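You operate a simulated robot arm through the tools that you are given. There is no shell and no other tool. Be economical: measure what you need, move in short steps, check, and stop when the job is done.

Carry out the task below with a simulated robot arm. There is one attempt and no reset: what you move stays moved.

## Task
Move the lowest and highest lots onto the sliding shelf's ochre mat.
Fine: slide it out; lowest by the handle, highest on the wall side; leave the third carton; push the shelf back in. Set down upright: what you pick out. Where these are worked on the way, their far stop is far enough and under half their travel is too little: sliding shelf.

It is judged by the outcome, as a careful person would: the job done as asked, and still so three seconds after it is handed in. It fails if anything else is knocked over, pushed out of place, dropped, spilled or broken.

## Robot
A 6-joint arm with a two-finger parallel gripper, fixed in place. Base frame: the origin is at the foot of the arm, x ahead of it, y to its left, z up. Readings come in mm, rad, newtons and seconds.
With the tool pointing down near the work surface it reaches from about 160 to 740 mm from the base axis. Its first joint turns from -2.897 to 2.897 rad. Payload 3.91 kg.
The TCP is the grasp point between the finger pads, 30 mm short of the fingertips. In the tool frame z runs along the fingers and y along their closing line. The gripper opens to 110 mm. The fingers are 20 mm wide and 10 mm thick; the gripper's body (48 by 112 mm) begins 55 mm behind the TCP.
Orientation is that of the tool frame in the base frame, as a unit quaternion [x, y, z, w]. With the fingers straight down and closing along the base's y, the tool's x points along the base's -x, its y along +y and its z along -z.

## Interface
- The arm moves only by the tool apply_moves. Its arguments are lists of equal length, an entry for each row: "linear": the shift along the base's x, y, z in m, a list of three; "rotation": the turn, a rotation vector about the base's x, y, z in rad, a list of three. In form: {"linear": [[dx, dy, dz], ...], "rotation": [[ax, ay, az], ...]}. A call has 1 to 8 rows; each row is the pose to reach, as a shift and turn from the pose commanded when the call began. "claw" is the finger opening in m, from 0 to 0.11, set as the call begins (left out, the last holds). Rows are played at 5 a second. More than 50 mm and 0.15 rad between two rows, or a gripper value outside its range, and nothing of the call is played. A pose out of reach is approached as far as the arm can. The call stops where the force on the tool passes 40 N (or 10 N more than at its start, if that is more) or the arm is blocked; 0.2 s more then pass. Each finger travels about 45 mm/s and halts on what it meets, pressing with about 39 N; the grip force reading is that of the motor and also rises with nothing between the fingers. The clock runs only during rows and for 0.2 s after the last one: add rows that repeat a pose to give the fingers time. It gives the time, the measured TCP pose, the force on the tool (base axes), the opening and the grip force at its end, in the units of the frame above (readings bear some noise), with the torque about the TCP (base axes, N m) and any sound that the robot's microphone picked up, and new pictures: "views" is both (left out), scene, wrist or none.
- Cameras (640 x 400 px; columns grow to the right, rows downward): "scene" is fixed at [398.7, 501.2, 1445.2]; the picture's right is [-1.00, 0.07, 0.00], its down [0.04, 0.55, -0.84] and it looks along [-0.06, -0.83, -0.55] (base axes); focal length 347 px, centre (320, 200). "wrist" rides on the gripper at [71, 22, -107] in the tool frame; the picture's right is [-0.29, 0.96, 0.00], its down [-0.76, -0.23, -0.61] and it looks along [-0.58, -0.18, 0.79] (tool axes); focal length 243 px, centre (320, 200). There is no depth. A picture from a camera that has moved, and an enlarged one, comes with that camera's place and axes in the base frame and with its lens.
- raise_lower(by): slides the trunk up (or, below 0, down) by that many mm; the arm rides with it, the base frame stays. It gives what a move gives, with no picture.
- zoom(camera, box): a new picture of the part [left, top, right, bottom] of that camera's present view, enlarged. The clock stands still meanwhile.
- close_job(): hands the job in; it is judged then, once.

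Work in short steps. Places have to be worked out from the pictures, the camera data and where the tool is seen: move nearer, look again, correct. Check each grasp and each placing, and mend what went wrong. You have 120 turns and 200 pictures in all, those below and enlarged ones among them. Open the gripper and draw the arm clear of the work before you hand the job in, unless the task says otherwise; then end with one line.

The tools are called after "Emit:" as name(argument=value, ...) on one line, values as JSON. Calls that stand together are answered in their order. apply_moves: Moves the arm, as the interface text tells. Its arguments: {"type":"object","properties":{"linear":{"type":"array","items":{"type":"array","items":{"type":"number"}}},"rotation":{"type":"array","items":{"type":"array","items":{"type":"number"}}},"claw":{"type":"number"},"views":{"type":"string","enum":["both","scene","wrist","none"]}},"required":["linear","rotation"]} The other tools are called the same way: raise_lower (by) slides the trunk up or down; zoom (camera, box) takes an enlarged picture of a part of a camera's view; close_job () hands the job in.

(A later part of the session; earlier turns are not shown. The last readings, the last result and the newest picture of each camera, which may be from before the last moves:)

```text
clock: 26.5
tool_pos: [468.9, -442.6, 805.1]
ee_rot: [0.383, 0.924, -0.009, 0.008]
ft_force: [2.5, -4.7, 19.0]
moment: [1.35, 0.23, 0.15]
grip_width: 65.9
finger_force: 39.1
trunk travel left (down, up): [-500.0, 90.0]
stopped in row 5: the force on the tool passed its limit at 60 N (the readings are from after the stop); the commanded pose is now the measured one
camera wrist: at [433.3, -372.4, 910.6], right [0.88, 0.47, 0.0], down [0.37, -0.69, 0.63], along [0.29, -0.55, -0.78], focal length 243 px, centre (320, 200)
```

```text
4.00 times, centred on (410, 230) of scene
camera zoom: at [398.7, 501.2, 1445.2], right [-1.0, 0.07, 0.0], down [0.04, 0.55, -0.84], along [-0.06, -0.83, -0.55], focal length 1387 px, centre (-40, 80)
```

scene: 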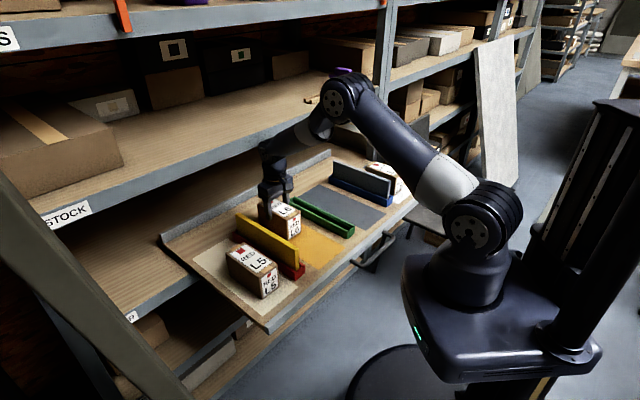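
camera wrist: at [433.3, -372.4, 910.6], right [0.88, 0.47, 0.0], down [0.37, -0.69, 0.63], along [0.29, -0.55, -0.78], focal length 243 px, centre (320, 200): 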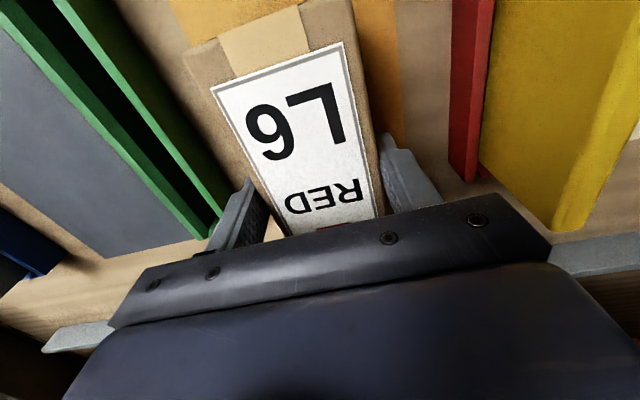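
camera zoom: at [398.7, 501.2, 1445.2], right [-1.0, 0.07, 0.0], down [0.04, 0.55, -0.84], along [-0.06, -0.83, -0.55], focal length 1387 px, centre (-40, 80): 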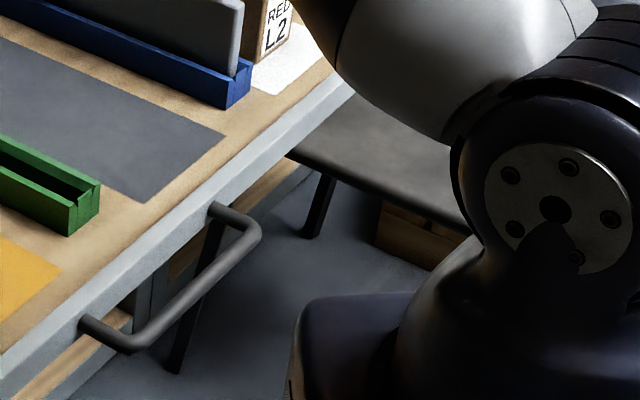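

The tray shifted ~7 mm wallward, so contact between carton and tray side is likely. I zoom closely at the carton's underside.

Emit:
zoom(camera="scene", box=[240, 180, 320, 250])

Emit:
zoom(camera="wrist", box=[160, 0, 480, 240])

```text
5.71 times, centred on (280, 215) of scene
camera zoom: at [398.7, 501.2, 1445.2], right [-1.0, 0.07, 0.0], down [0.04, 0.55, -0.84], along [-0.06, -0.83, -0.55], focal length 1982 px, centre (549, 114)
```

zoom: 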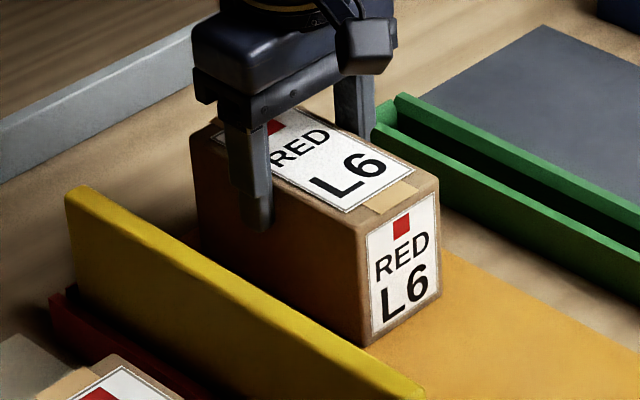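

```text
1.67 times, centred on (320, 120) of wrist
camera zoom: at [433.3, -372.4, 910.6], right [0.88, 0.47, 0.0], down [0.37, -0.69, 0.63], along [0.29, -0.55, -0.78], focal length 404 px, centre (320, 333)
```

zoom: 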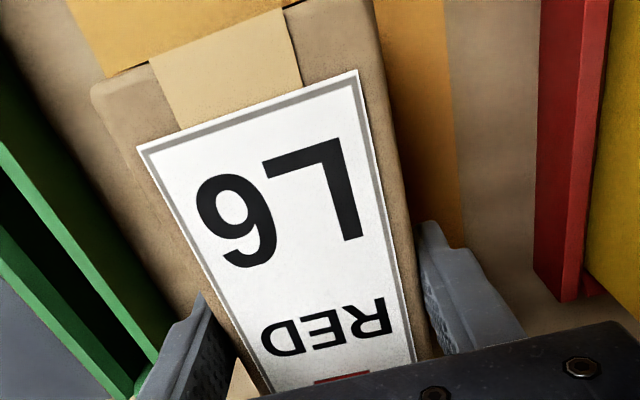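

The close-up shows the carton slid lower in the fingers during the lift (tips only ~30 mm below its top), so it is now actually resting on the mat: centre a≈25, b≈-640, on the wall half. I open gently and rise.

Emit:
apply_moves(linear=[[0, 0, 0.0], [0, 0, 0.0], [0, 0, 0], [0, 0, 0.005], [0, 0, 0.03], [0, 0, 0.06], [0, 0, 0.09], [0, 0, 0.1]], rotation=[[0, 0, 0], [0, 0, 0], [0, 0, 0], [0, 0, 0], [0, 0, 0], [0, 0, 0], [0, 0, 0], [0, 0, 0]], claw=0.09)

Emit:
zoom(camera="scene", box=[200, 150, 440, 300])

```text
clock: 28.3
tool_pos: [468.2, -439.6, 901.5]
ee_rot: [0.382, 0.924, -0.008, 0.005]
ft_force: [0.1, -0.3, -0.2]
moment: [0.04, -0.03, 0.01]
grip_width: 90.3
finger_force: 0.1
trunk travel left (down, up): [-500.0, 90.0]
camera wrist: at [433.2, -371.7, 1006.9], right [0.88, 0.47, -0.01], down [0.37, -0.69, 0.62], along [0.29, -0.55, -0.78], focal length 243 px, centre (320, 200)
```

scene: 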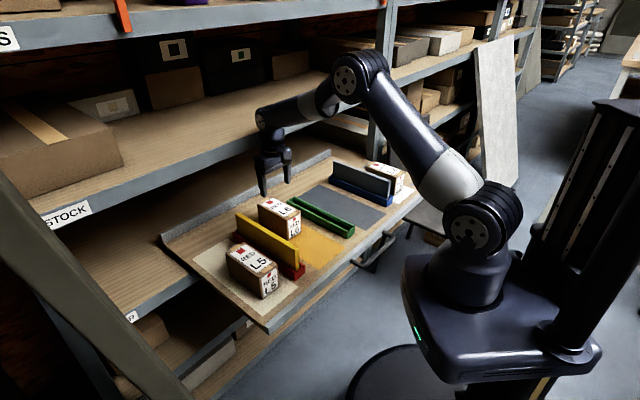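
wrist: 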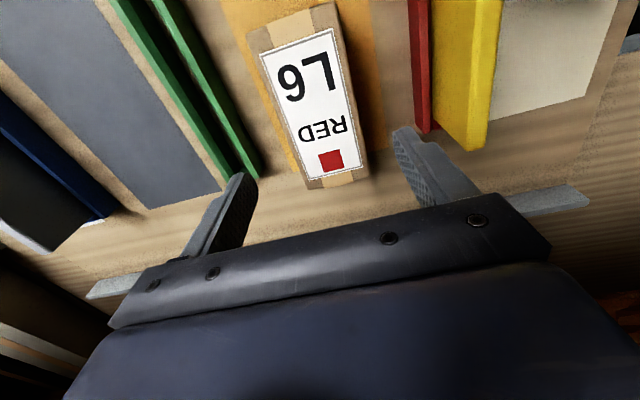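

```text
2.67 times, centred on (320, 225) of scene
camera zoom: at [398.7, 501.2, 1445.2], right [-1.0, 0.07, 0.0], down [0.04, 0.55, -0.84], along [-0.06, -0.83, -0.55], focal length 925 px, centre (320, 133)
```

zoom: 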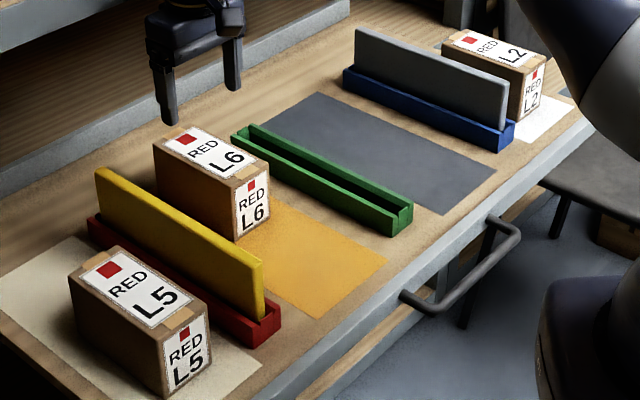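

L6 stands on the wall half. I check its back edge against the mat.

Emit:
zoom(camera="wrist", box=[200, 0, 440, 220])

```text
1.82 times, centred on (320, 110) of wrist
camera zoom: at [433.2, -371.7, 1006.9], right [0.88, 0.47, -0.01], down [0.37, -0.69, 0.62], along [0.29, -0.55, -0.78], focal length 441 px, centre (320, 364)
```

zoom: 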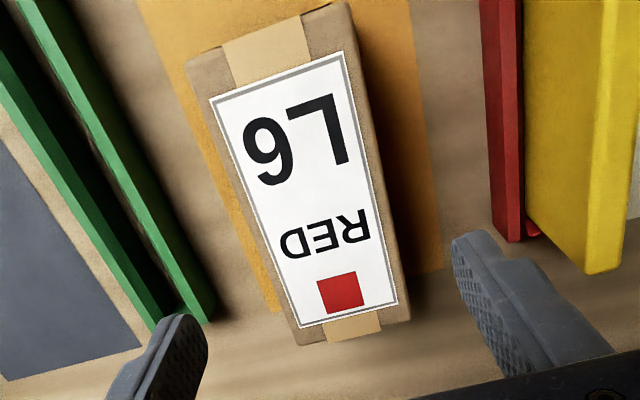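

L6 is fully on the mat (back margin ≈15 mm, centred). Now I travel high to above L2 near (53,-682), correcting the small tilt.

Emit:
apply_moves(linear=[[-0.03, 0.0, 0.01], [-0.075, -0.015, 0.02], [-0.12, -0.035, 0.02], [-0.165, -0.055, 0.02], [-0.21, -0.075, 0.02], [-0.255, -0.098, 0.02], [-0.298, -0.12, 0.02], [-0.33, -0.14, 0.02]], rotation=[[0.0186, 0.003, 0], [0.0186, 0.003, 0], [0.0186, 0.003, 0], [0.0186, 0.003, 0], [0.0186, 0.003, 0], [0.0186, 0.003, 0], [0.0186, 0.003, 0], [0.0186, 0.003, 0]], claw=0.095, views="none")

Emit:
apply_moves(linear=[[-0.025, -0.03, 0], [-0.055, -0.06, 0.0], [-0.085, -0.085, 0.0], [-0.085, -0.085, 0.0]], rotation=[[0, 0, 0], [0, 0, 0], [0, 0, 0], [0, 0, 0]])

```text
refused: row 6 steps farther than a row can; nothing moved
```

```text
clock: 29.3
tool_pos: [384.1, -523.8, 901.4]
ee_rot: [0.383, 0.924, -0.007, 0.005]
ft_force: [-0.5, -0.9, -0.8]
moment: [0.0, -0.04, 0.03]
grip_width: 90.0
finger_force: 0.1
trunk travel left (down, up): [-500.0, 90.0]
camera wrist: at [348.7, -455.8, 1007.2], right [0.88, 0.47, -0.01], down [0.37, -0.69, 0.62], along [0.29, -0.55, -0.78], focal length 243 px, centre (320, 200)
```

scene: 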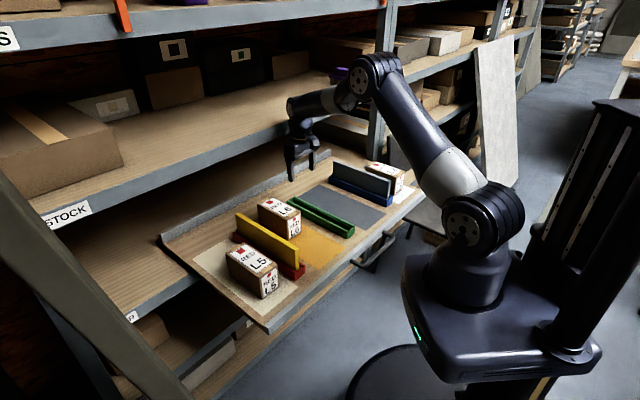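
wrist: 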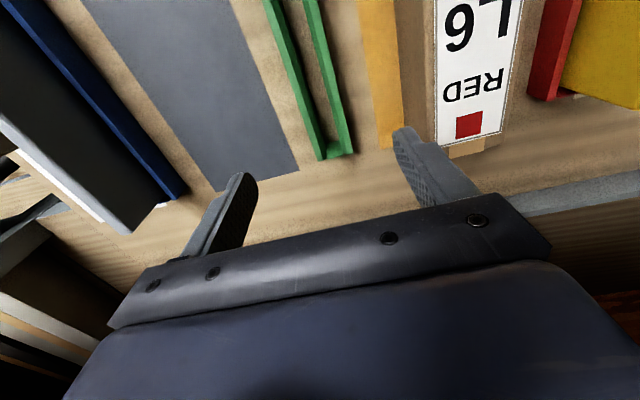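

The first call was refused and only the short one ran, harmlessly. From (384,-524,901) I continue to above L2.

Emit:
apply_moves(linear=[[-0.041, -0.015, 0.01], [-0.083, -0.033, 0.02], [-0.125, -0.053, 0.02], [-0.167, -0.073, 0.02], [-0.209, -0.093, 0.02], [-0.251, -0.113, 0.02], [-0.292, -0.134, 0.02], [-0.331, -0.156, 0.02]], rotation=[[0.018, 0.003, 0], [0.018, 0.003, 0], [0.018, 0.003, 0], [0.018, 0.003, 0], [0.018, 0.003, 0], [0.018, 0.003, 0], [0.018, 0.003, 0], [0.018, 0.003, 0]], claw=0.095)

Emit:
zoom(camera="wrist", box=[160, 0, 480, 240])

Emit:
zoom(camera="scene", box=[310, 140, 438, 220])

```text
clock: 31.1
tool_pos: [52.6, -679.7, 920.1]
ee_rot: [0.382, 0.924, 0.0, 0.0]
ft_force: [-0.1, 0.0, 0.5]
moment: [0.02, 0.03, -0.03]
grip_width: 95.2
finger_force: 0.0
trunk travel left (down, up): [-500.0, 90.0]
camera wrist: at [17.1, -613.7, 1028.3], right [0.88, 0.47, 0.0], down [0.38, -0.7, 0.61], along [0.29, -0.54, -0.79], focal length 243 px, centre (320, 200)
```

scene: 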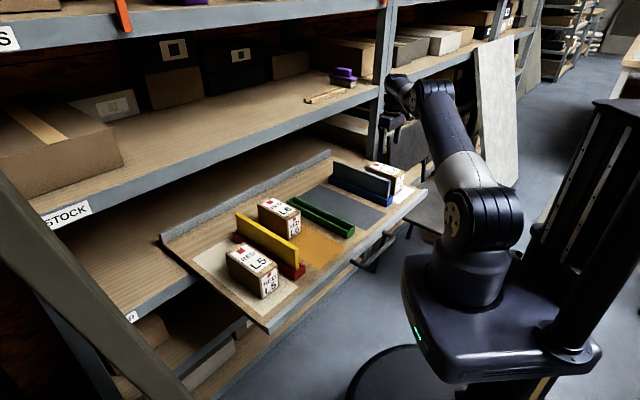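
wrist: 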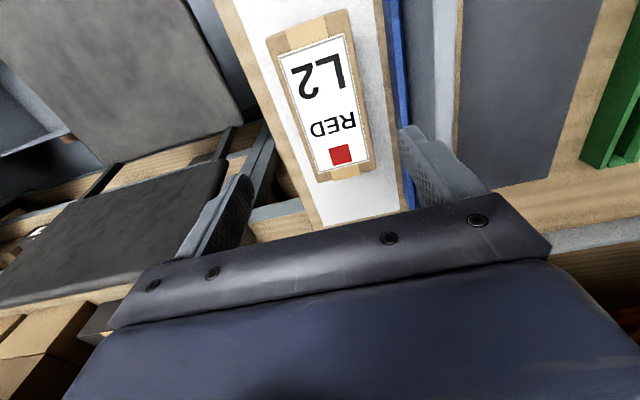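

```text
1.67 times, centred on (320, 120) of wrist
camera zoom: at [17.1, -613.7, 1028.3], right [0.88, 0.47, 0.0], down [0.38, -0.7, 0.61], along [0.29, -0.54, -0.79], focal length 404 px, centre (320, 333)
```

zoom: 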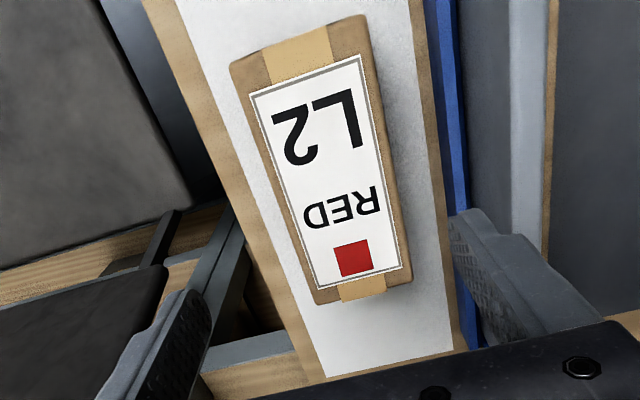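

```text
5.00 times, centred on (374, 180) of scene
camera zoom: at [398.7, 501.2, 1445.2], right [-1.0, 0.07, 0.0], down [0.04, 0.55, -0.84], along [-0.06, -0.83, -0.55], focal length 1734 px, centre (50, 300)
```

zoom: 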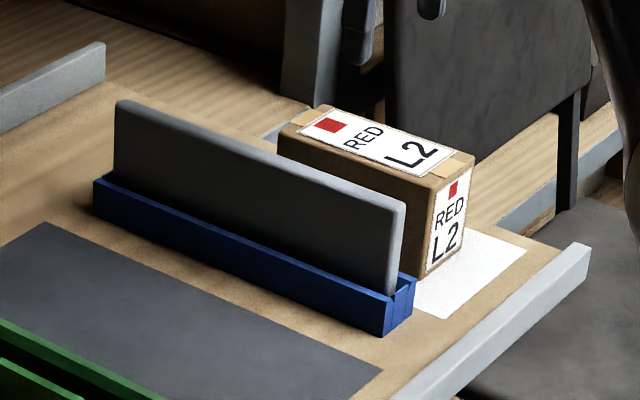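

L2 centre computes to (59,-676); blue rack leaves ~30 mm on its side. I narrow to 84 mm, align and lower in two stages.

Emit:
apply_moves(linear=[[0.0064, 0.0034, 0], [0.0064, 0.0034, -0.04], [0.0064, 0.0034, -0.08]], rotation=[[0, 0, 0], [0, 0, 0], [0, 0, 0]], claw=0.086)

Emit:
zoom(camera="scene", box=[310, 120, 438, 220])

```text
clock: 31.9
tool_pos: [58.5, -678.2, 840.4]
ee_rot: [0.383, 0.924, 0.0, 0.0]
ft_force: [-0.1, -1.1, -0.2]
moment: [0.0, 0.0, 0.0]
grip_width: 86.3
finger_force: 0.0
trunk travel left (down, up): [-500.0, 90.0]
camera wrist: at [23.2, -611.3, 947.6], right [0.88, 0.47, 0.0], down [0.37, -0.7, 0.61], along [0.29, -0.54, -0.79], focal length 243 px, centre (320, 200)
```

scene: 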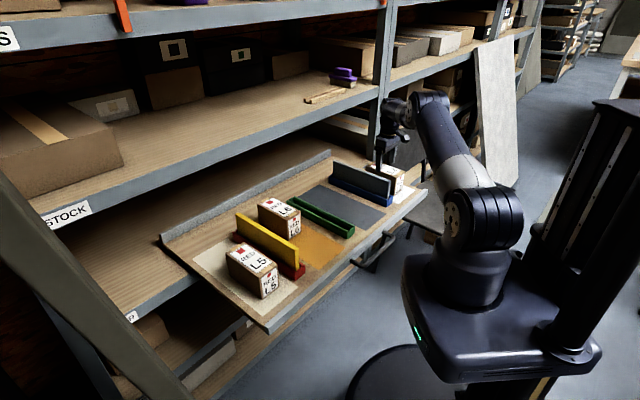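
wrist: 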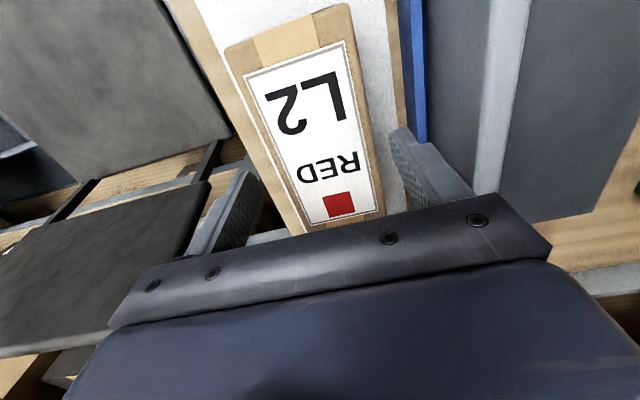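

```text
4.00 times, centred on (374, 170) of scene
camera zoom: at [398.7, 501.2, 1445.2], right [-1.0, 0.07, 0.0], down [0.04, 0.55, -0.84], along [-0.06, -0.83, -0.55], focal length 1387 px, centre (104, 320)
```

zoom: 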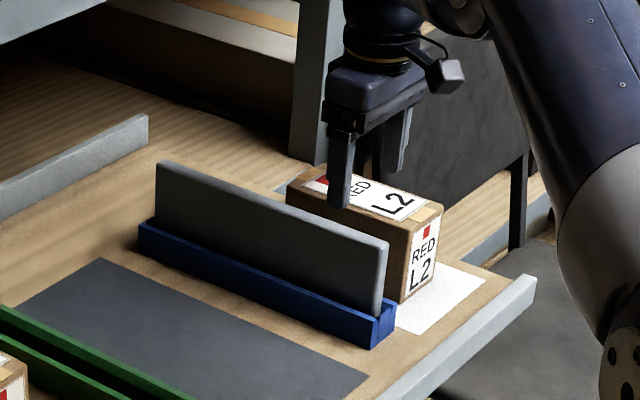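

Aligned with L2's centre. I descend the rest.

Emit:
apply_moves(linear=[[0, 0, -0.025], [0, 0, -0.05], [0, 0, -0.074]], rotation=[[0, 0, 0], [0, 0, 0], [0, 0, 0]], views="wrist")

Emit:
zoom(camera="scene", box=[310, 120, 438, 220])

```text
clock: 32.7
tool_pos: [58.8, -678.8, 766.2]
ee_rot: [0.383, 0.924, 0.0, 0.0]
ft_force: [-0.3, -0.1, -0.8]
moment: [0.0, 0.03, -0.03]
grip_width: 86.0
finger_force: 0.0
trunk travel left (down, up): [-500.0, 90.0]
camera wrist: at [23.3, -611.5, 873.5], right [0.88, 0.47, 0.0], down [0.37, -0.7, 0.61], along [0.29, -0.54, -0.79], focal length 243 px, centre (320, 200)
```

wrist: 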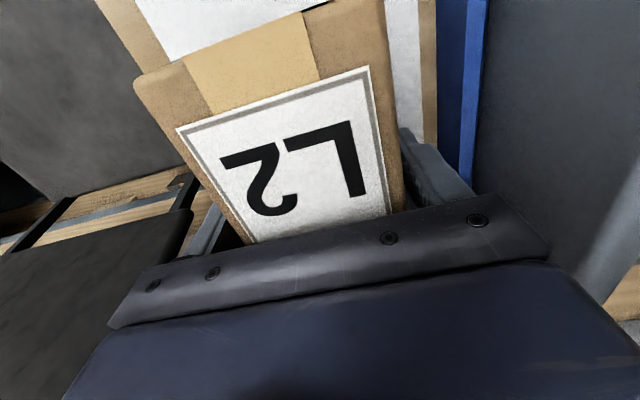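

```text
4.00 times, centred on (374, 170) of scene
camera zoom: at [398.7, 501.2, 1445.2], right [-1.0, 0.07, 0.0], down [0.04, 0.55, -0.84], along [-0.06, -0.83, -0.55], focal length 1387 px, centre (104, 320)
```

zoom: 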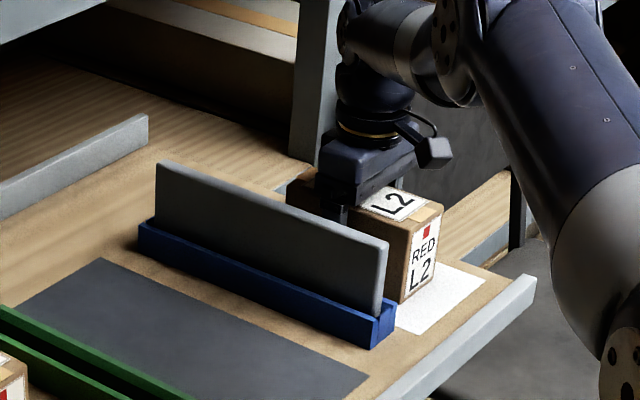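

I close on L2, then lift a little and check for slip.

Emit:
apply_moves(linear=[[0, 0, 0], [0, 0, 0], [0, 0, 0], [0, 0, 0], [0, 0, 0], [0, 0, 0]], rotation=[[0, 0, 0], [0, 0, 0], [0, 0, 0], [0, 0, 0], [0, 0, 0], [0, 0, 0]], claw=0.0, views="wrist")

Emit:
apply_moves(linear=[[0, 0, 0.004], [0, 0, 0.01], [0, 0, 0.018], [0, 0, 0.026], [0, 0, 0.034], [0, 0, 0.04]], rotation=[[0, 0, 0], [0, 0, 0], [0, 0, 0], [0, 0, 0], [0, 0, 0], [0, 0, 0]], views="wrist")

Emit:
zoom(camera="scene", box=[310, 120, 438, 220])

```text
clock: 34.1
tool_pos: [59.0, -678.1, 766.5]
ee_rot: [0.382, 0.924, -0.001, 0.0]
ft_force: [3.1, 1.1, -0.6]
moment: [0.06, -0.28, 0.0]
grip_width: 66.1
finger_force: 38.8
trunk travel left (down, up): [-500.0, 90.0]
camera wrist: at [23.5, -611.3, 873.5], right [0.88, 0.47, 0.0], down [0.37, -0.7, 0.61], along [0.29, -0.54, -0.79], focal length 243 px, centre (320, 200)
```

wrist: 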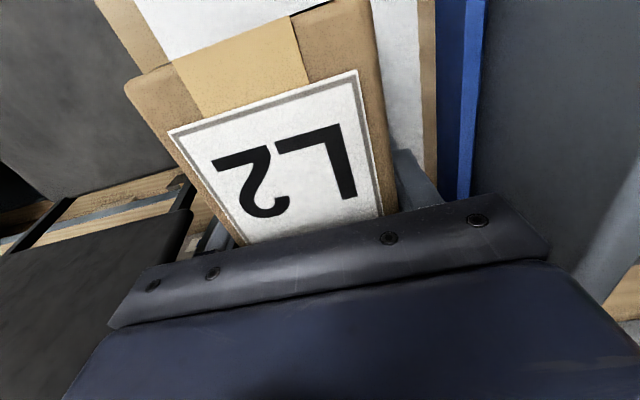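

```text
clock: 35.5
tool_pos: [58.9, -677.0, 806.6]
ee_rot: [0.382, 0.924, 0.0, 0.001]
ft_force: [0.4, 0.2, -8.0]
moment: [-0.01, -0.04, 0.01]
grip_width: 66.1
finger_force: 39.4
trunk travel left (down, up): [-500.0, 90.0]
camera wrist: at [23.7, -610.9, 914.1], right [0.88, 0.47, 0.0], down [0.37, -0.7, 0.61], along [0.29, -0.54, -0.79], focal length 243 px, centre (320, 200)
```

wrist: 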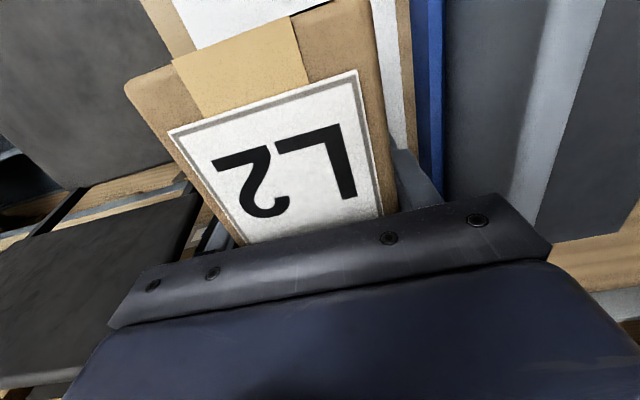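

```text
4.00 times, centred on (374, 170) of scene
camera zoom: at [398.7, 501.2, 1445.2], right [-1.0, 0.07, 0.0], down [0.04, 0.55, -0.84], along [-0.06, -0.83, -0.55], focal length 1387 px, centre (104, 320)
```

zoom: 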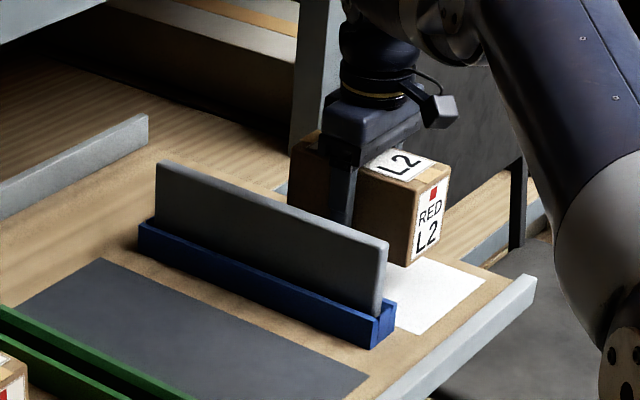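

No slip with the slow lift. I raise it slowly another 105 mm to clear the gray panel.

Emit:
apply_moves(linear=[[0, 0, 0.006], [0, 0, 0.018], [0, 0, 0.032], [0, 0, 0.046], [0, 0, 0.06], [0, 0, 0.075], [0, 0, 0.09], [0, 0, 0.1]], rotation=[[0, 0, 0], [0, 0, 0], [0, 0, 0], [0, 0, 0], [0, 0, 0], [0, 0, 0], [0, 0, 0], [0, 0, 0]], views="wrist")

Emit:
zoom(camera="scene", box=[310, 100, 438, 200])

```text
clock: 37.3
tool_pos: [59.3, -677.6, 907.8]
ee_rot: [0.383, 0.924, 0.0, 0.001]
ft_force: [0.1, -0.1, -8.3]
moment: [0.01, -0.03, -0.01]
grip_width: 66.1
finger_force: 39.1
trunk travel left (down, up): [-500.0, 90.0]
camera wrist: at [23.6, -610.6, 1014.0], right [0.88, 0.47, 0.0], down [0.37, -0.7, 0.61], along [0.29, -0.54, -0.79], focal length 243 px, centre (320, 200)
```

wrist: 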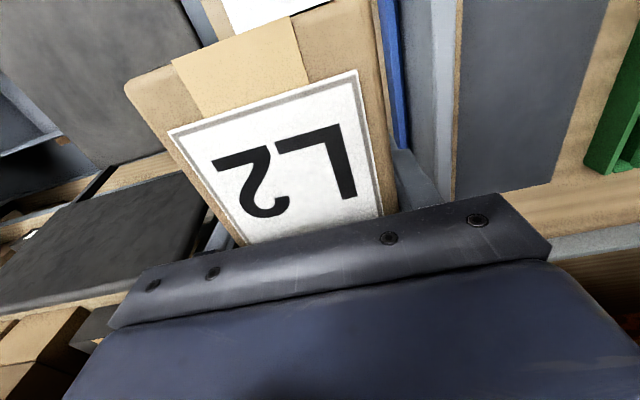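

```text
4.00 times, centred on (374, 150) of scene
camera zoom: at [398.7, 501.2, 1445.2], right [-1.0, 0.07, 0.0], down [0.04, 0.55, -0.84], along [-0.06, -0.83, -0.55], focal length 1387 px, centre (104, 400)
```

zoom: 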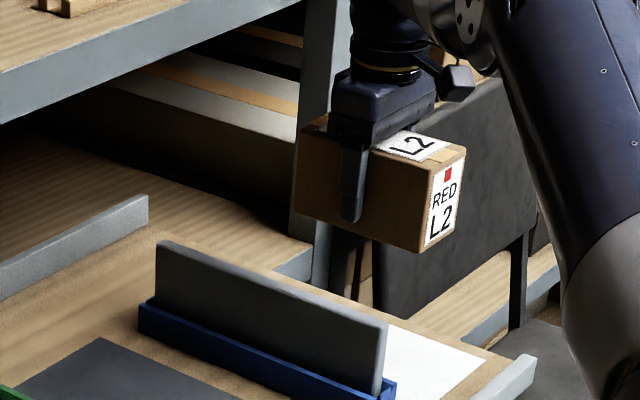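

L2 is well above the panel. I carry it slowly toward the handle half of the ochre mat.

Emit:
apply_moves(linear=[[0.008, 0.01, 0], [0.024, 0.03, 0], [0.044, 0.054, 0], [0.064, 0.078, 0], [0.084, 0.102, 0], [0.104, 0.124, 0], [0.122, 0.144, 0], [0.136, 0.16, 0]], rotation=[[0, 0, 0], [0, 0, 0], [0, 0, 0], [0, 0, 0], [0, 0, 0], [0, 0, 0], [0, 0, 0], [0, 0, 0]], views="scene")

Emit:
apply_moves(linear=[[0.012, 0.014, 0], [0.03, 0.036, 0], [0.052, 0.06, 0], [0.074, 0.086, 0], [0.098, 0.114, 0], [0.122, 0.142, 0], [0.144, 0.168, 0], [0.163, 0.188, 0]], rotation=[[0, 0, 0], [0, 0, 0], [0, 0, 0], [0, 0, 0], [0, 0, 0], [0, 0, 0], [0, 0, 0], [0, 0, 0]])

Emit:
zoom(camera="scene", box=[200, 150, 440, 300])

```text
clock: 39.1
tool_pos: [195.2, -516.2, 907.8]
ee_rot: [0.384, 0.924, -0.001, 0.0]
ft_force: [-0.5, 0.3, -8.8]
moment: [0.0, 0.0, 0.01]
grip_width: 65.8
finger_force: 38.8
trunk travel left (down, up): [-500.0, 90.0]
```

scene: 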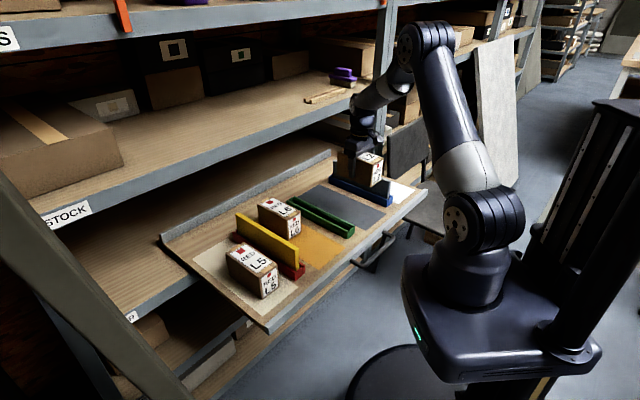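

```text
clock: 40.9
tool_pos: [357.8, -328.9, 907.0]
ee_rot: [0.383, 0.924, 0.001, -0.001]
ft_force: [0.5, 0.9, -5.9]
moment: [0.02, 0.0, 0.0]
grip_width: 65.9
finger_force: 38.9
trunk travel left (down, up): [-500.0, 90.0]
camera wrist: at [322.6, -262.7, 1013.1], right [0.88, 0.47, 0.0], down [0.37, -0.7, 0.61], along [0.29, -0.54, -0.79], focal length 243 px, centre (320, 200)
```

scene: 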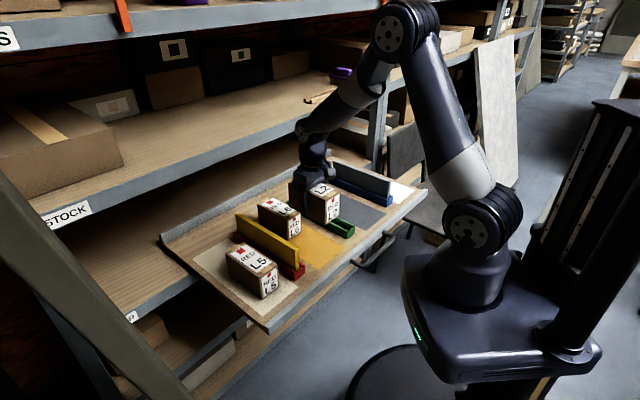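
wrist: 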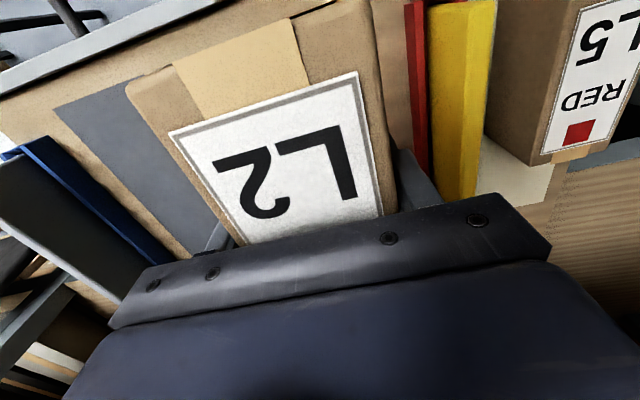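

```text
2.67 times, centred on (320, 225) of scene
camera zoom: at [398.7, 501.2, 1445.2], right [-1.0, 0.07, 0.0], down [0.04, 0.55, -0.84], along [-0.06, -0.83, -0.55], focal length 925 px, centre (320, 133)
```

zoom: 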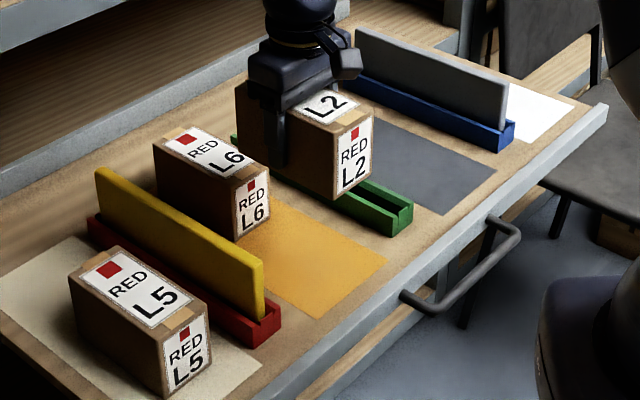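

I lower 45 mm, staying above L6's top, and check alignment along the mat.

Emit:
apply_moves(linear=[[0, 0, -0.01], [0, 0, -0.022], [0, 0, -0.034], [0, 0, -0.045], [0, 0, -0.045]], rotation=[[0, 0, 0], [0, 0, 0], [0, 0, 0], [0, 0, 0], [0, 0, 0]], views="none")

Emit:
zoom(camera="scene", box=[240, 170, 368, 270])

```text
clock: 42.1
tool_pos: [357.5, -329.3, 861.6]
ee_rot: [0.383, 0.924, -0.001, 0.0]
ft_force: [-0.9, 0.4, -8.5]
moment: [-0.01, 0.02, 0.01]
grip_width: 66.0
finger_force: 39.0
trunk travel left (down, up): [-500.0, 90.0]
```

```text
4.00 times, centred on (304, 220) of scene
camera zoom: at [398.7, 501.2, 1445.2], right [-1.0, 0.07, 0.0], down [0.04, 0.55, -0.84], along [-0.06, -0.83, -0.55], focal length 1387 px, centre (384, 120)
```

zoom: 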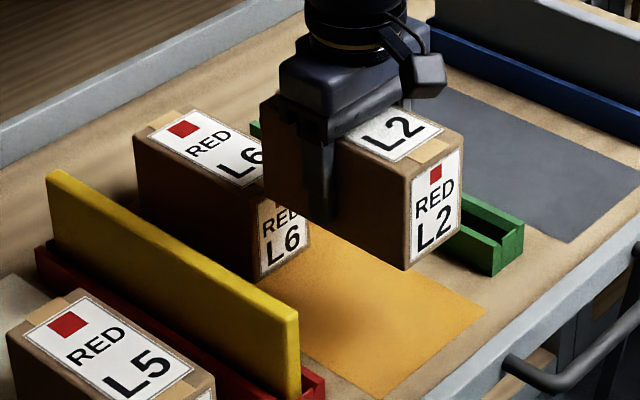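

L2 projects to b∈[-561,-416], a centre 20: ≈9 mm gap to L6 and ≈10 mm front margin. I lower it slowly onto the mat.

Emit:
apply_moves(linear=[[0, 0, -0.012], [0, 0, -0.027], [0, 0, -0.042], [0, 0, -0.055], [0, 0, -0.066], [0, 0, -0.075], [0, 0, -0.082], [0, 0, -0.085]], rotation=[[0, 0, 0], [0, 0, 0], [0, 0, 0], [0, 0, 0], [0, 0, 0], [0, 0, 0], [0, 0, 0], [0, 0, 0]], views="none")

Emit:
zoom(camera="scene", box=[240, 170, 368, 270])

```text
clock: 43.9
tool_pos: [358.5, -329.9, 777.1]
ee_rot: [0.383, 0.924, 0.001, 0.0]
ft_force: [-0.6, 0.7, -7.4]
moment: [-0.03, 0.02, -0.02]
grip_width: 65.9
finger_force: 38.9
trunk travel left (down, up): [-500.0, 90.0]
```

```text
4.00 times, centred on (304, 220) of scene
camera zoom: at [398.7, 501.2, 1445.2], right [-1.0, 0.07, 0.0], down [0.04, 0.55, -0.84], along [-0.06, -0.83, -0.55], focal length 1387 px, centre (384, 120)
```

zoom: 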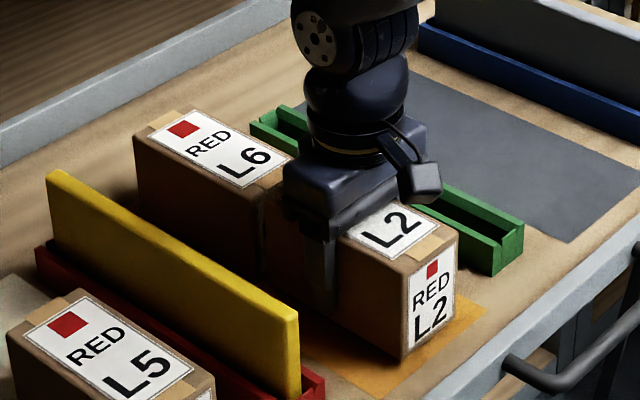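

No contact yet and L2 fits between L6 and the mat's front. I lower the last ~10 mm in tiny steps.

Emit:
apply_moves(linear=[[0, 0, -0.003], [0, 0, -0.006], [0, 0, -0.0085], [0, 0, -0.0105]], rotation=[[0, 0, 0], [0, 0, 0], [0, 0, 0], [0, 0, 0]], views="none")

```text
clock: 44.9
tool_pos: [358.3, -328.9, 766.7]
ee_rot: [0.382, 0.924, 0.0, 0.0]
ft_force: [-0.4, -0.6, -8.4]
moment: [-0.01, -0.05, -0.03]
grip_width: 66.0
finger_force: 39.0
trunk travel left (down, up): [-500.0, 90.0]
```

Still carrying full weight; a few more millimetres.

Emit:
apply_moves(linear=[[0, 0, -0.001], [0, 0, -0.002], [0, 0, -0.003]], rotation=[[0, 0, 0], [0, 0, 0], [0, 0, 0]], views="none")

```text
clock: 45.7
tool_pos: [358.5, -329.5, 767.1]
ee_rot: [0.383, 0.924, -0.002, 0.003]
ft_force: [5.2, 4.1, 27.3]
moment: [1.11, 0.52, -0.15]
grip_width: 66.2
finger_force: 39.1
trunk travel left (down, up): [-500.0, 90.0]
```

Contact now. I back up 2 mm to unload, then release and rise.

Emit:
apply_moves(linear=[[0, 0, 0.001], [0, 0, 0.002], [0, 0, 0.002]], rotation=[[0, 0, 0], [0, 0, 0], [0, 0, 0]], views="none")

Emit:
apply_moves(linear=[[0, 0, 0], [0, 0, 0], [0, 0, 0], [0, 0, 0.01], [0, 0, 0.03], [0, 0, 0.06], [0, 0, 0.09], [0, 0, 0.12]], rotation=[[0, 0, 0], [0, 0, 0], [0, 0, 0], [0, 0, 0], [0, 0, 0], [0, 0, 0], [0, 0, 0], [0, 0, 0]], claw=0.088)

Emit:
zoom(camera="scene", box=[200, 150, 440, 300])

```text
clock: 46.5
tool_pos: [358.4, -329.4, 766.0]
ee_rot: [0.382, 0.924, 0.0, 0.001]
ft_force: [7.0, 4.6, 11.3]
moment: [-0.57, -1.33, 0.51]
grip_width: 65.8
finger_force: 38.9
trunk travel left (down, up): [-500.0, 90.0]
```

```text
clock: 48.3
tool_pos: [357.9, -329.1, 889.4]
ee_rot: [0.382, 0.924, 0.001, 0.0]
ft_force: [0.5, 0.4, 0.2]
moment: [0.0, 0.03, 0.01]
grip_width: 87.8
finger_force: 0.1
trunk travel left (down, up): [-500.0, 90.0]
camera wrist: at [322.4, -262.7, 997.0], right [0.88, 0.47, 0.0], down [0.37, -0.7, 0.61], along [0.29, -0.54, -0.79], focal length 243 px, centre (320, 200)
```

scene: 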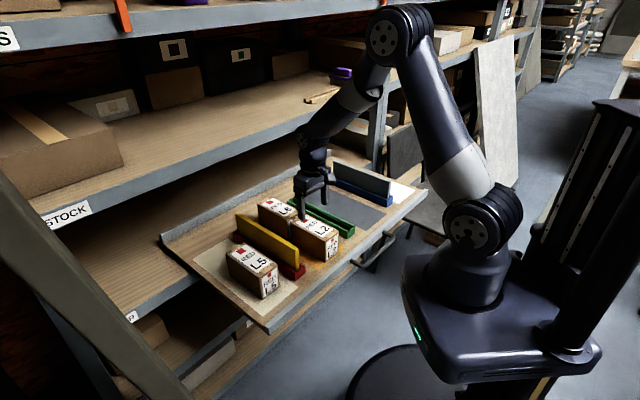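
wrist: 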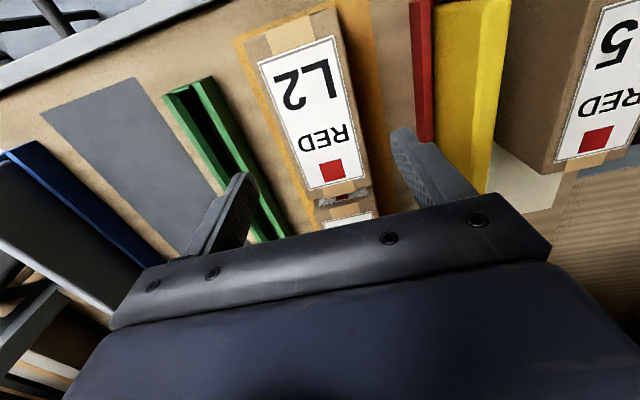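

```text
2.67 times, centred on (320, 225) of scene
camera zoom: at [398.7, 501.2, 1445.2], right [-1.0, 0.07, 0.0], down [0.04, 0.55, -0.84], along [-0.06, -0.83, -0.55], focal length 925 px, centre (320, 133)
```

zoom: 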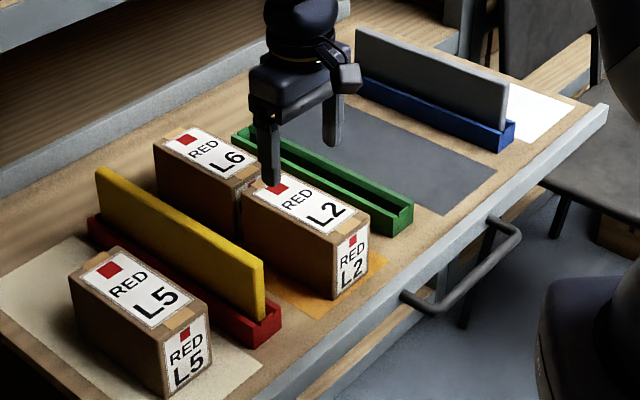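

Both cartons stand properly on the ochre mat, L2 by the handle and L6 on the wall side. Now I turn back 90° and go above the handle, about (160,-291).

Emit:
apply_moves(linear=[[-0.015, 0.005, 0.01], [-0.04, 0.015, 0.02], [-0.07, 0.025, 0.02], [-0.1, 0.035, 0.02], [-0.13, 0.04, 0.02], [-0.16, 0.04, 0.02], [-0.18, 0.04, 0.02], [-0.198, 0.038, 0.02]], rotation=[[0, 0, 0.143], [0, 0, 0.286], [0, 0, 0.429], [0, 0, 0.572], [0, 0, 0.715], [0, 0, 0.858], [0, 0, 1.001], [0, 0, 1.144]], claw=0.05, views="none")

Emit:
apply_moves(linear=[[0, 0, -0.02], [0, 0, -0.04], [0, 0, -0.06], [0, 0, -0.06]], rotation=[[0, 0, 0.142], [0, 0, 0.284], [0, 0, 0.4268], [0, 0, 0.4268]], claw=0.042)

Emit:
zoom(camera="scene", box=[310, 190, 438, 290])

```text
clock: 50.1
tool_pos: [159.2, -290.0, 905.3]
ee_rot: [-0.179, 0.984, 0.0, 0.0]
ft_force: [1.1, -0.2, 0.2]
moment: [0.01, -0.01, 0.05]
grip_width: 50.1
finger_force: 0.0
trunk travel left (down, up): [-500.0, 90.0]
```

```text
clock: 51.1
tool_pos: [159.3, -291.1, 847.5]
ee_rot: [-0.383, 0.924, 0.0, 0.0]
ft_force: [0.2, 0.8, -0.3]
moment: [-0.01, 0.0, 0.02]
grip_width: 42.0
finger_force: 0.1
trunk travel left (down, up): [-500.0, 90.0]
camera wrist: at [92.8, -325.5, 954.7], right [-0.47, 0.88, 0.0], down [0.7, 0.38, 0.61], along [0.54, 0.29, -0.79], focal length 243 px, centre (320, 200)
```

scene: 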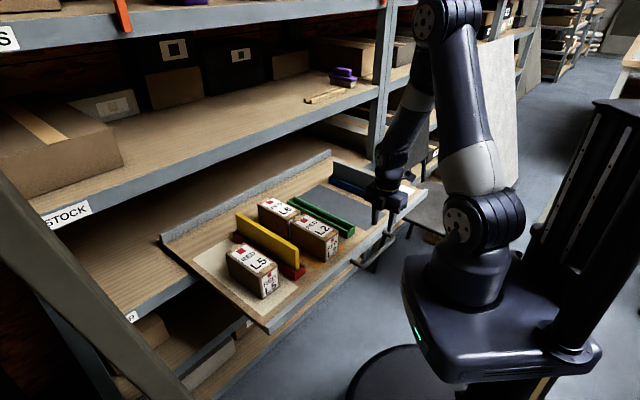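
wrist: 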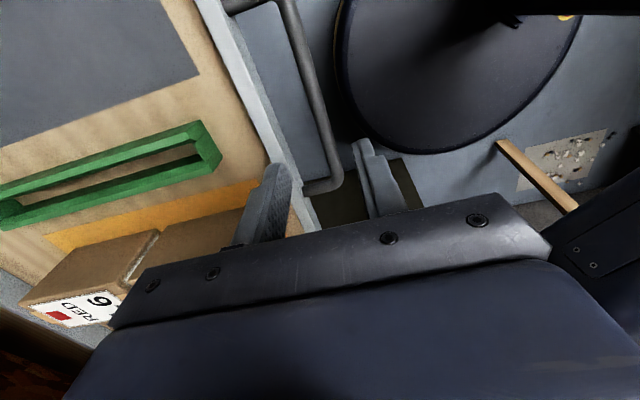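

```text
4.00 times, centred on (374, 240) of scene
camera zoom: at [398.7, 501.2, 1445.2], right [-1.0, 0.07, 0.0], down [0.04, 0.55, -0.84], along [-0.06, -0.83, -0.55], focal length 1387 px, centre (104, 40)
```

zoom: 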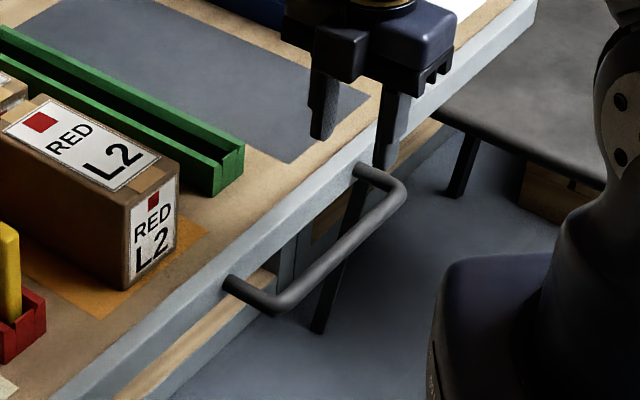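

The bar is at b≈-319, right under the TCP. I descend around it.

Emit:
apply_moves(linear=[[0, 0, -0.045], [0, 0, -0.09], [0, 0, -0.132]], rotation=[[0, 0, 0], [0, 0, 0], [0, 0, 0]], views="wrist")

Emit:
zoom(camera="scene", box=[310, 190, 438, 290])

```text
clock: 51.9
tool_pos: [159.7, -290.1, 715.8]
ee_rot: [-0.383, 0.924, -0.001, 0.001]
ft_force: [-0.3, -0.5, -0.5]
moment: [0.01, -0.01, 0.0]
grip_width: 41.9
finger_force: 0.2
trunk travel left (down, up): [-500.0, 90.0]
camera wrist: at [93.2, -324.3, 822.4], right [-0.47, 0.88, 0.0], down [0.7, 0.38, 0.61], along [0.54, 0.29, -0.79], focal length 243 px, centre (320, 200)
```

wrist: 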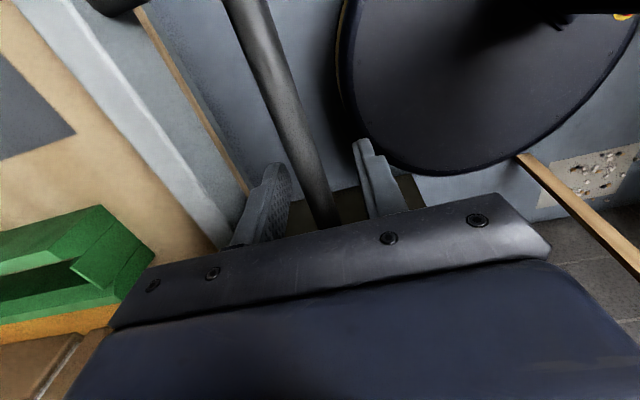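

```text
4.00 times, centred on (374, 240) of scene
camera zoom: at [398.7, 501.2, 1445.2], right [-1.0, 0.07, 0.0], down [0.04, 0.55, -0.84], along [-0.06, -0.83, -0.55], focal length 1387 px, centre (104, 40)
```

zoom: 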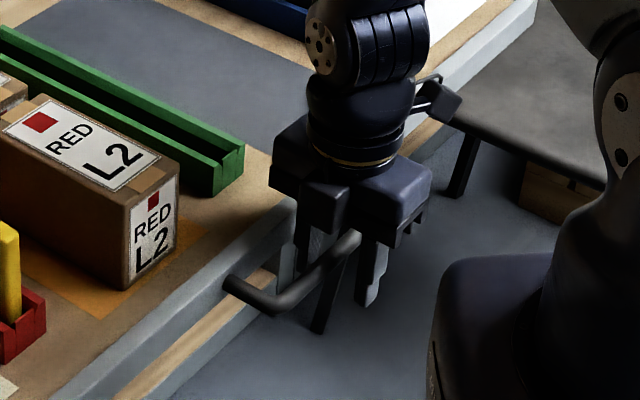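

The bar is between the fingers. I close loosely to 18 mm so the bar can slide sideways, then start pushing in.

Emit:
apply_moves(linear=[[0, 0, 0], [0, 0, 0], [0, 0, 0], [0.003, -0.003, 0], [0.009, -0.009, 0], [0.016, -0.016, 0], [0.023, -0.023, 0], [0.03, -0.03, 0]], rotation=[[0, 0, 0], [0, 0, 0], [0, 0, 0], [0, 0, 0], [0, 0, 0], [0, 0, 0], [0, 0, 0], [0, 0, 0]], claw=0.018, views="scene")

```text
clock: 53.7
tool_pos: [189.1, -321.3, 714.3]
ee_rot: [-0.383, 0.924, -0.001, 0.0]
ft_force: [0.5, 0.2, -0.4]
moment: [0.01, -0.01, -0.02]
grip_width: 18.0
finger_force: 0.1
trunk travel left (down, up): [-500.0, 90.0]
```

scene: 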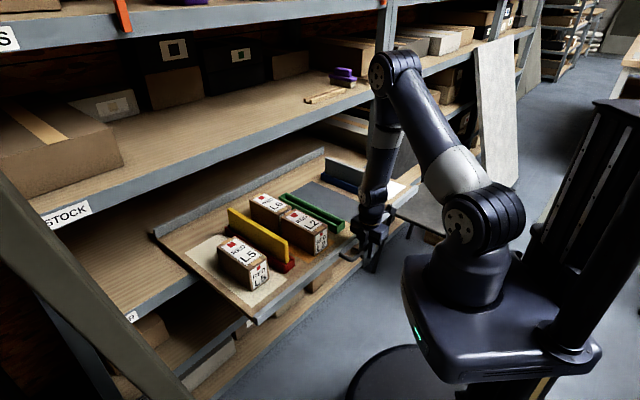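

The tray moves in smoothly and the cartons ride along. I continue at the same gentle pace.

Emit:
apply_moves(linear=[[0.005, -0.005, 0], [0.013, -0.013, 0], [0.021, -0.021, 0], [0.029, -0.029, 0], [0.037, -0.037, 0], [0.045, -0.045, 0], [0.053, -0.053, 0], [0.059, -0.059, 0]], rotation=[[0, 0, 0], [0, 0, 0], [0, 0, 0], [0, 0, 0], [0, 0, 0], [0, 0, 0], [0, 0, 0], [0, 0, 0]], views="none")

Emit:
apply_moves(linear=[[0.005, -0.005, 0], [0.013, -0.013, 0], [0.021, -0.021, 0], [0.029, -0.029, 0], [0.037, -0.037, 0], [0.045, -0.045, 0], [0.053, -0.053, 0], [0.059, -0.059, 0]], rotation=[[0, 0, 0], [0, 0, 0], [0, 0, 0], [0, 0, 0], [0, 0, 0], [0, 0, 0], [0, 0, 0], [0, 0, 0]], views="scene")

```text
clock: 55.5
tool_pos: [249.5, -380.3, 714.8]
ee_rot: [-0.383, 0.924, 0.0, -0.001]
ft_force: [-0.3, 0.0, 0.0]
moment: [0.0, -0.01, -0.02]
grip_width: 18.1
finger_force: 0.2
trunk travel left (down, up): [-500.0, 90.0]
```

```text
clock: 57.3
tool_pos: [307.8, -440.3, 714.5]
ee_rot: [-0.383, 0.924, 0.0, 0.001]
ft_force: [0.4, -0.1, -0.1]
moment: [-0.03, -0.01, 0.0]
grip_width: 17.8
finger_force: 0.0
trunk travel left (down, up): [-500.0, 90.0]
```

scene: 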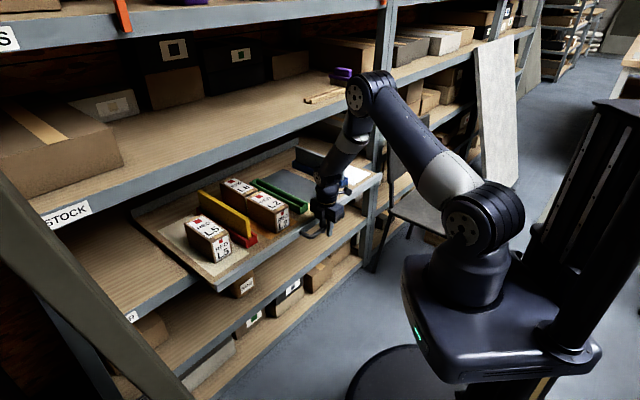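

About 120 mm remain. Continuing the same way.

Emit:
apply_moves(linear=[[0.005, -0.005, 0], [0.013, -0.013, 0], [0.021, -0.021, 0], [0.029, -0.029, 0], [0.037, -0.037, 0], [0.045, -0.045, 0], [0.053, -0.053, 0], [0.059, -0.059, 0]], rotation=[[0, 0, 0], [0, 0, 0], [0, 0, 0], [0, 0, 0], [0, 0, 0], [0, 0, 0], [0, 0, 0], [0, 0, 0]], views="none")

Emit:
apply_moves(linear=[[0.004, -0.004, 0], [0.009, -0.009, 0], [0.014, -0.014, 0], [0.018, -0.018, 0], [0.022, -0.022, 0], [0.025, -0.025, 0], [0.028, -0.028, 0], [0.03, -0.03, 0]], rotation=[[0, 0, 0], [0, 0, 0], [0, 0, 0], [0, 0, 0], [0, 0, 0], [0, 0, 0], [0, 0, 0], [0, 0, 0]], views="scene")

Emit:
zoom(camera="scene", box=[120, 130, 376, 290])

```text
clock: 59.1
tool_pos: [367.7, -498.9, 713.3]
ee_rot: [-0.383, 0.924, 0.001, 0.0]
ft_force: [0.2, 0.0, 1.4]
moment: [0.01, 0.02, 0.0]
grip_width: 17.9
finger_force: 0.0
trunk travel left (down, up): [-500.0, 90.0]
```

```text
clock: 60.9
tool_pos: [396.9, -527.6, 713.5]
ee_rot: [-0.383, 0.924, 0.001, 0.0]
ft_force: [0.2, 0.3, -0.2]
moment: [0.01, 0.0, 0.02]
grip_width: 18.1
finger_force: 0.5
trunk travel left (down, up): [-500.0, 90.0]
```

scene: 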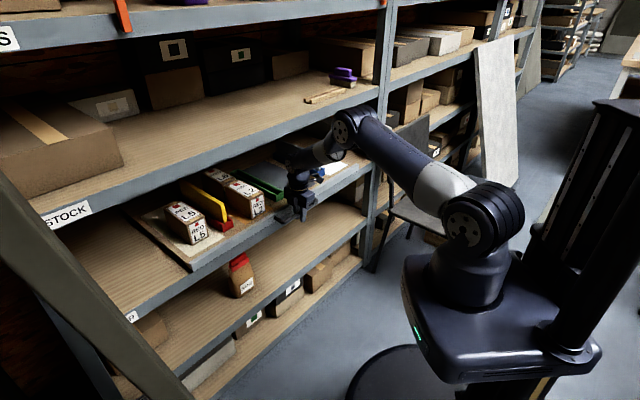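

```text
2.50 times, centred on (248, 210) of scene
camera zoom: at [398.7, 501.2, 1445.2], right [-1.0, 0.07, 0.0], down [0.04, 0.55, -0.84], along [-0.06, -0.83, -0.55], focal length 867 px, centre (500, 175)
```

zoom: 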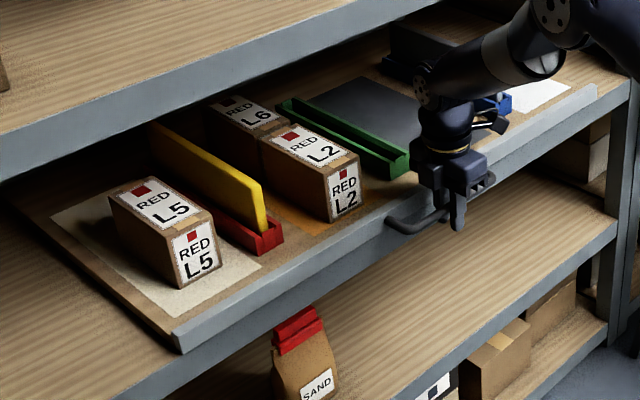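

The tray is back at its original picture position. I nudge further in small steps until the stop is felt.

Emit:
apply_moves(linear=[[0.001, -0.001, 0], [0.002, -0.002, 0], [0.003, -0.003, 0], [0.004, -0.004, 0], [0.005, -0.005, 0]], rotation=[[0, 0, 0], [0, 0, 0], [0, 0, 0], [0, 0, 0], [0, 0, 0]], views="none")

```text
clock: 62.1
tool_pos: [400.1, -531.8, 715.0]
ee_rot: [-0.382, 0.924, 0.002, 0.0]
ft_force: [-14.0, 14.1, -2.3]
moment: [-0.16, -0.05, 0.2]
grip_width: 28.0
finger_force: 10.1
trunk travel left (down, up): [-500.0, 90.0]
```

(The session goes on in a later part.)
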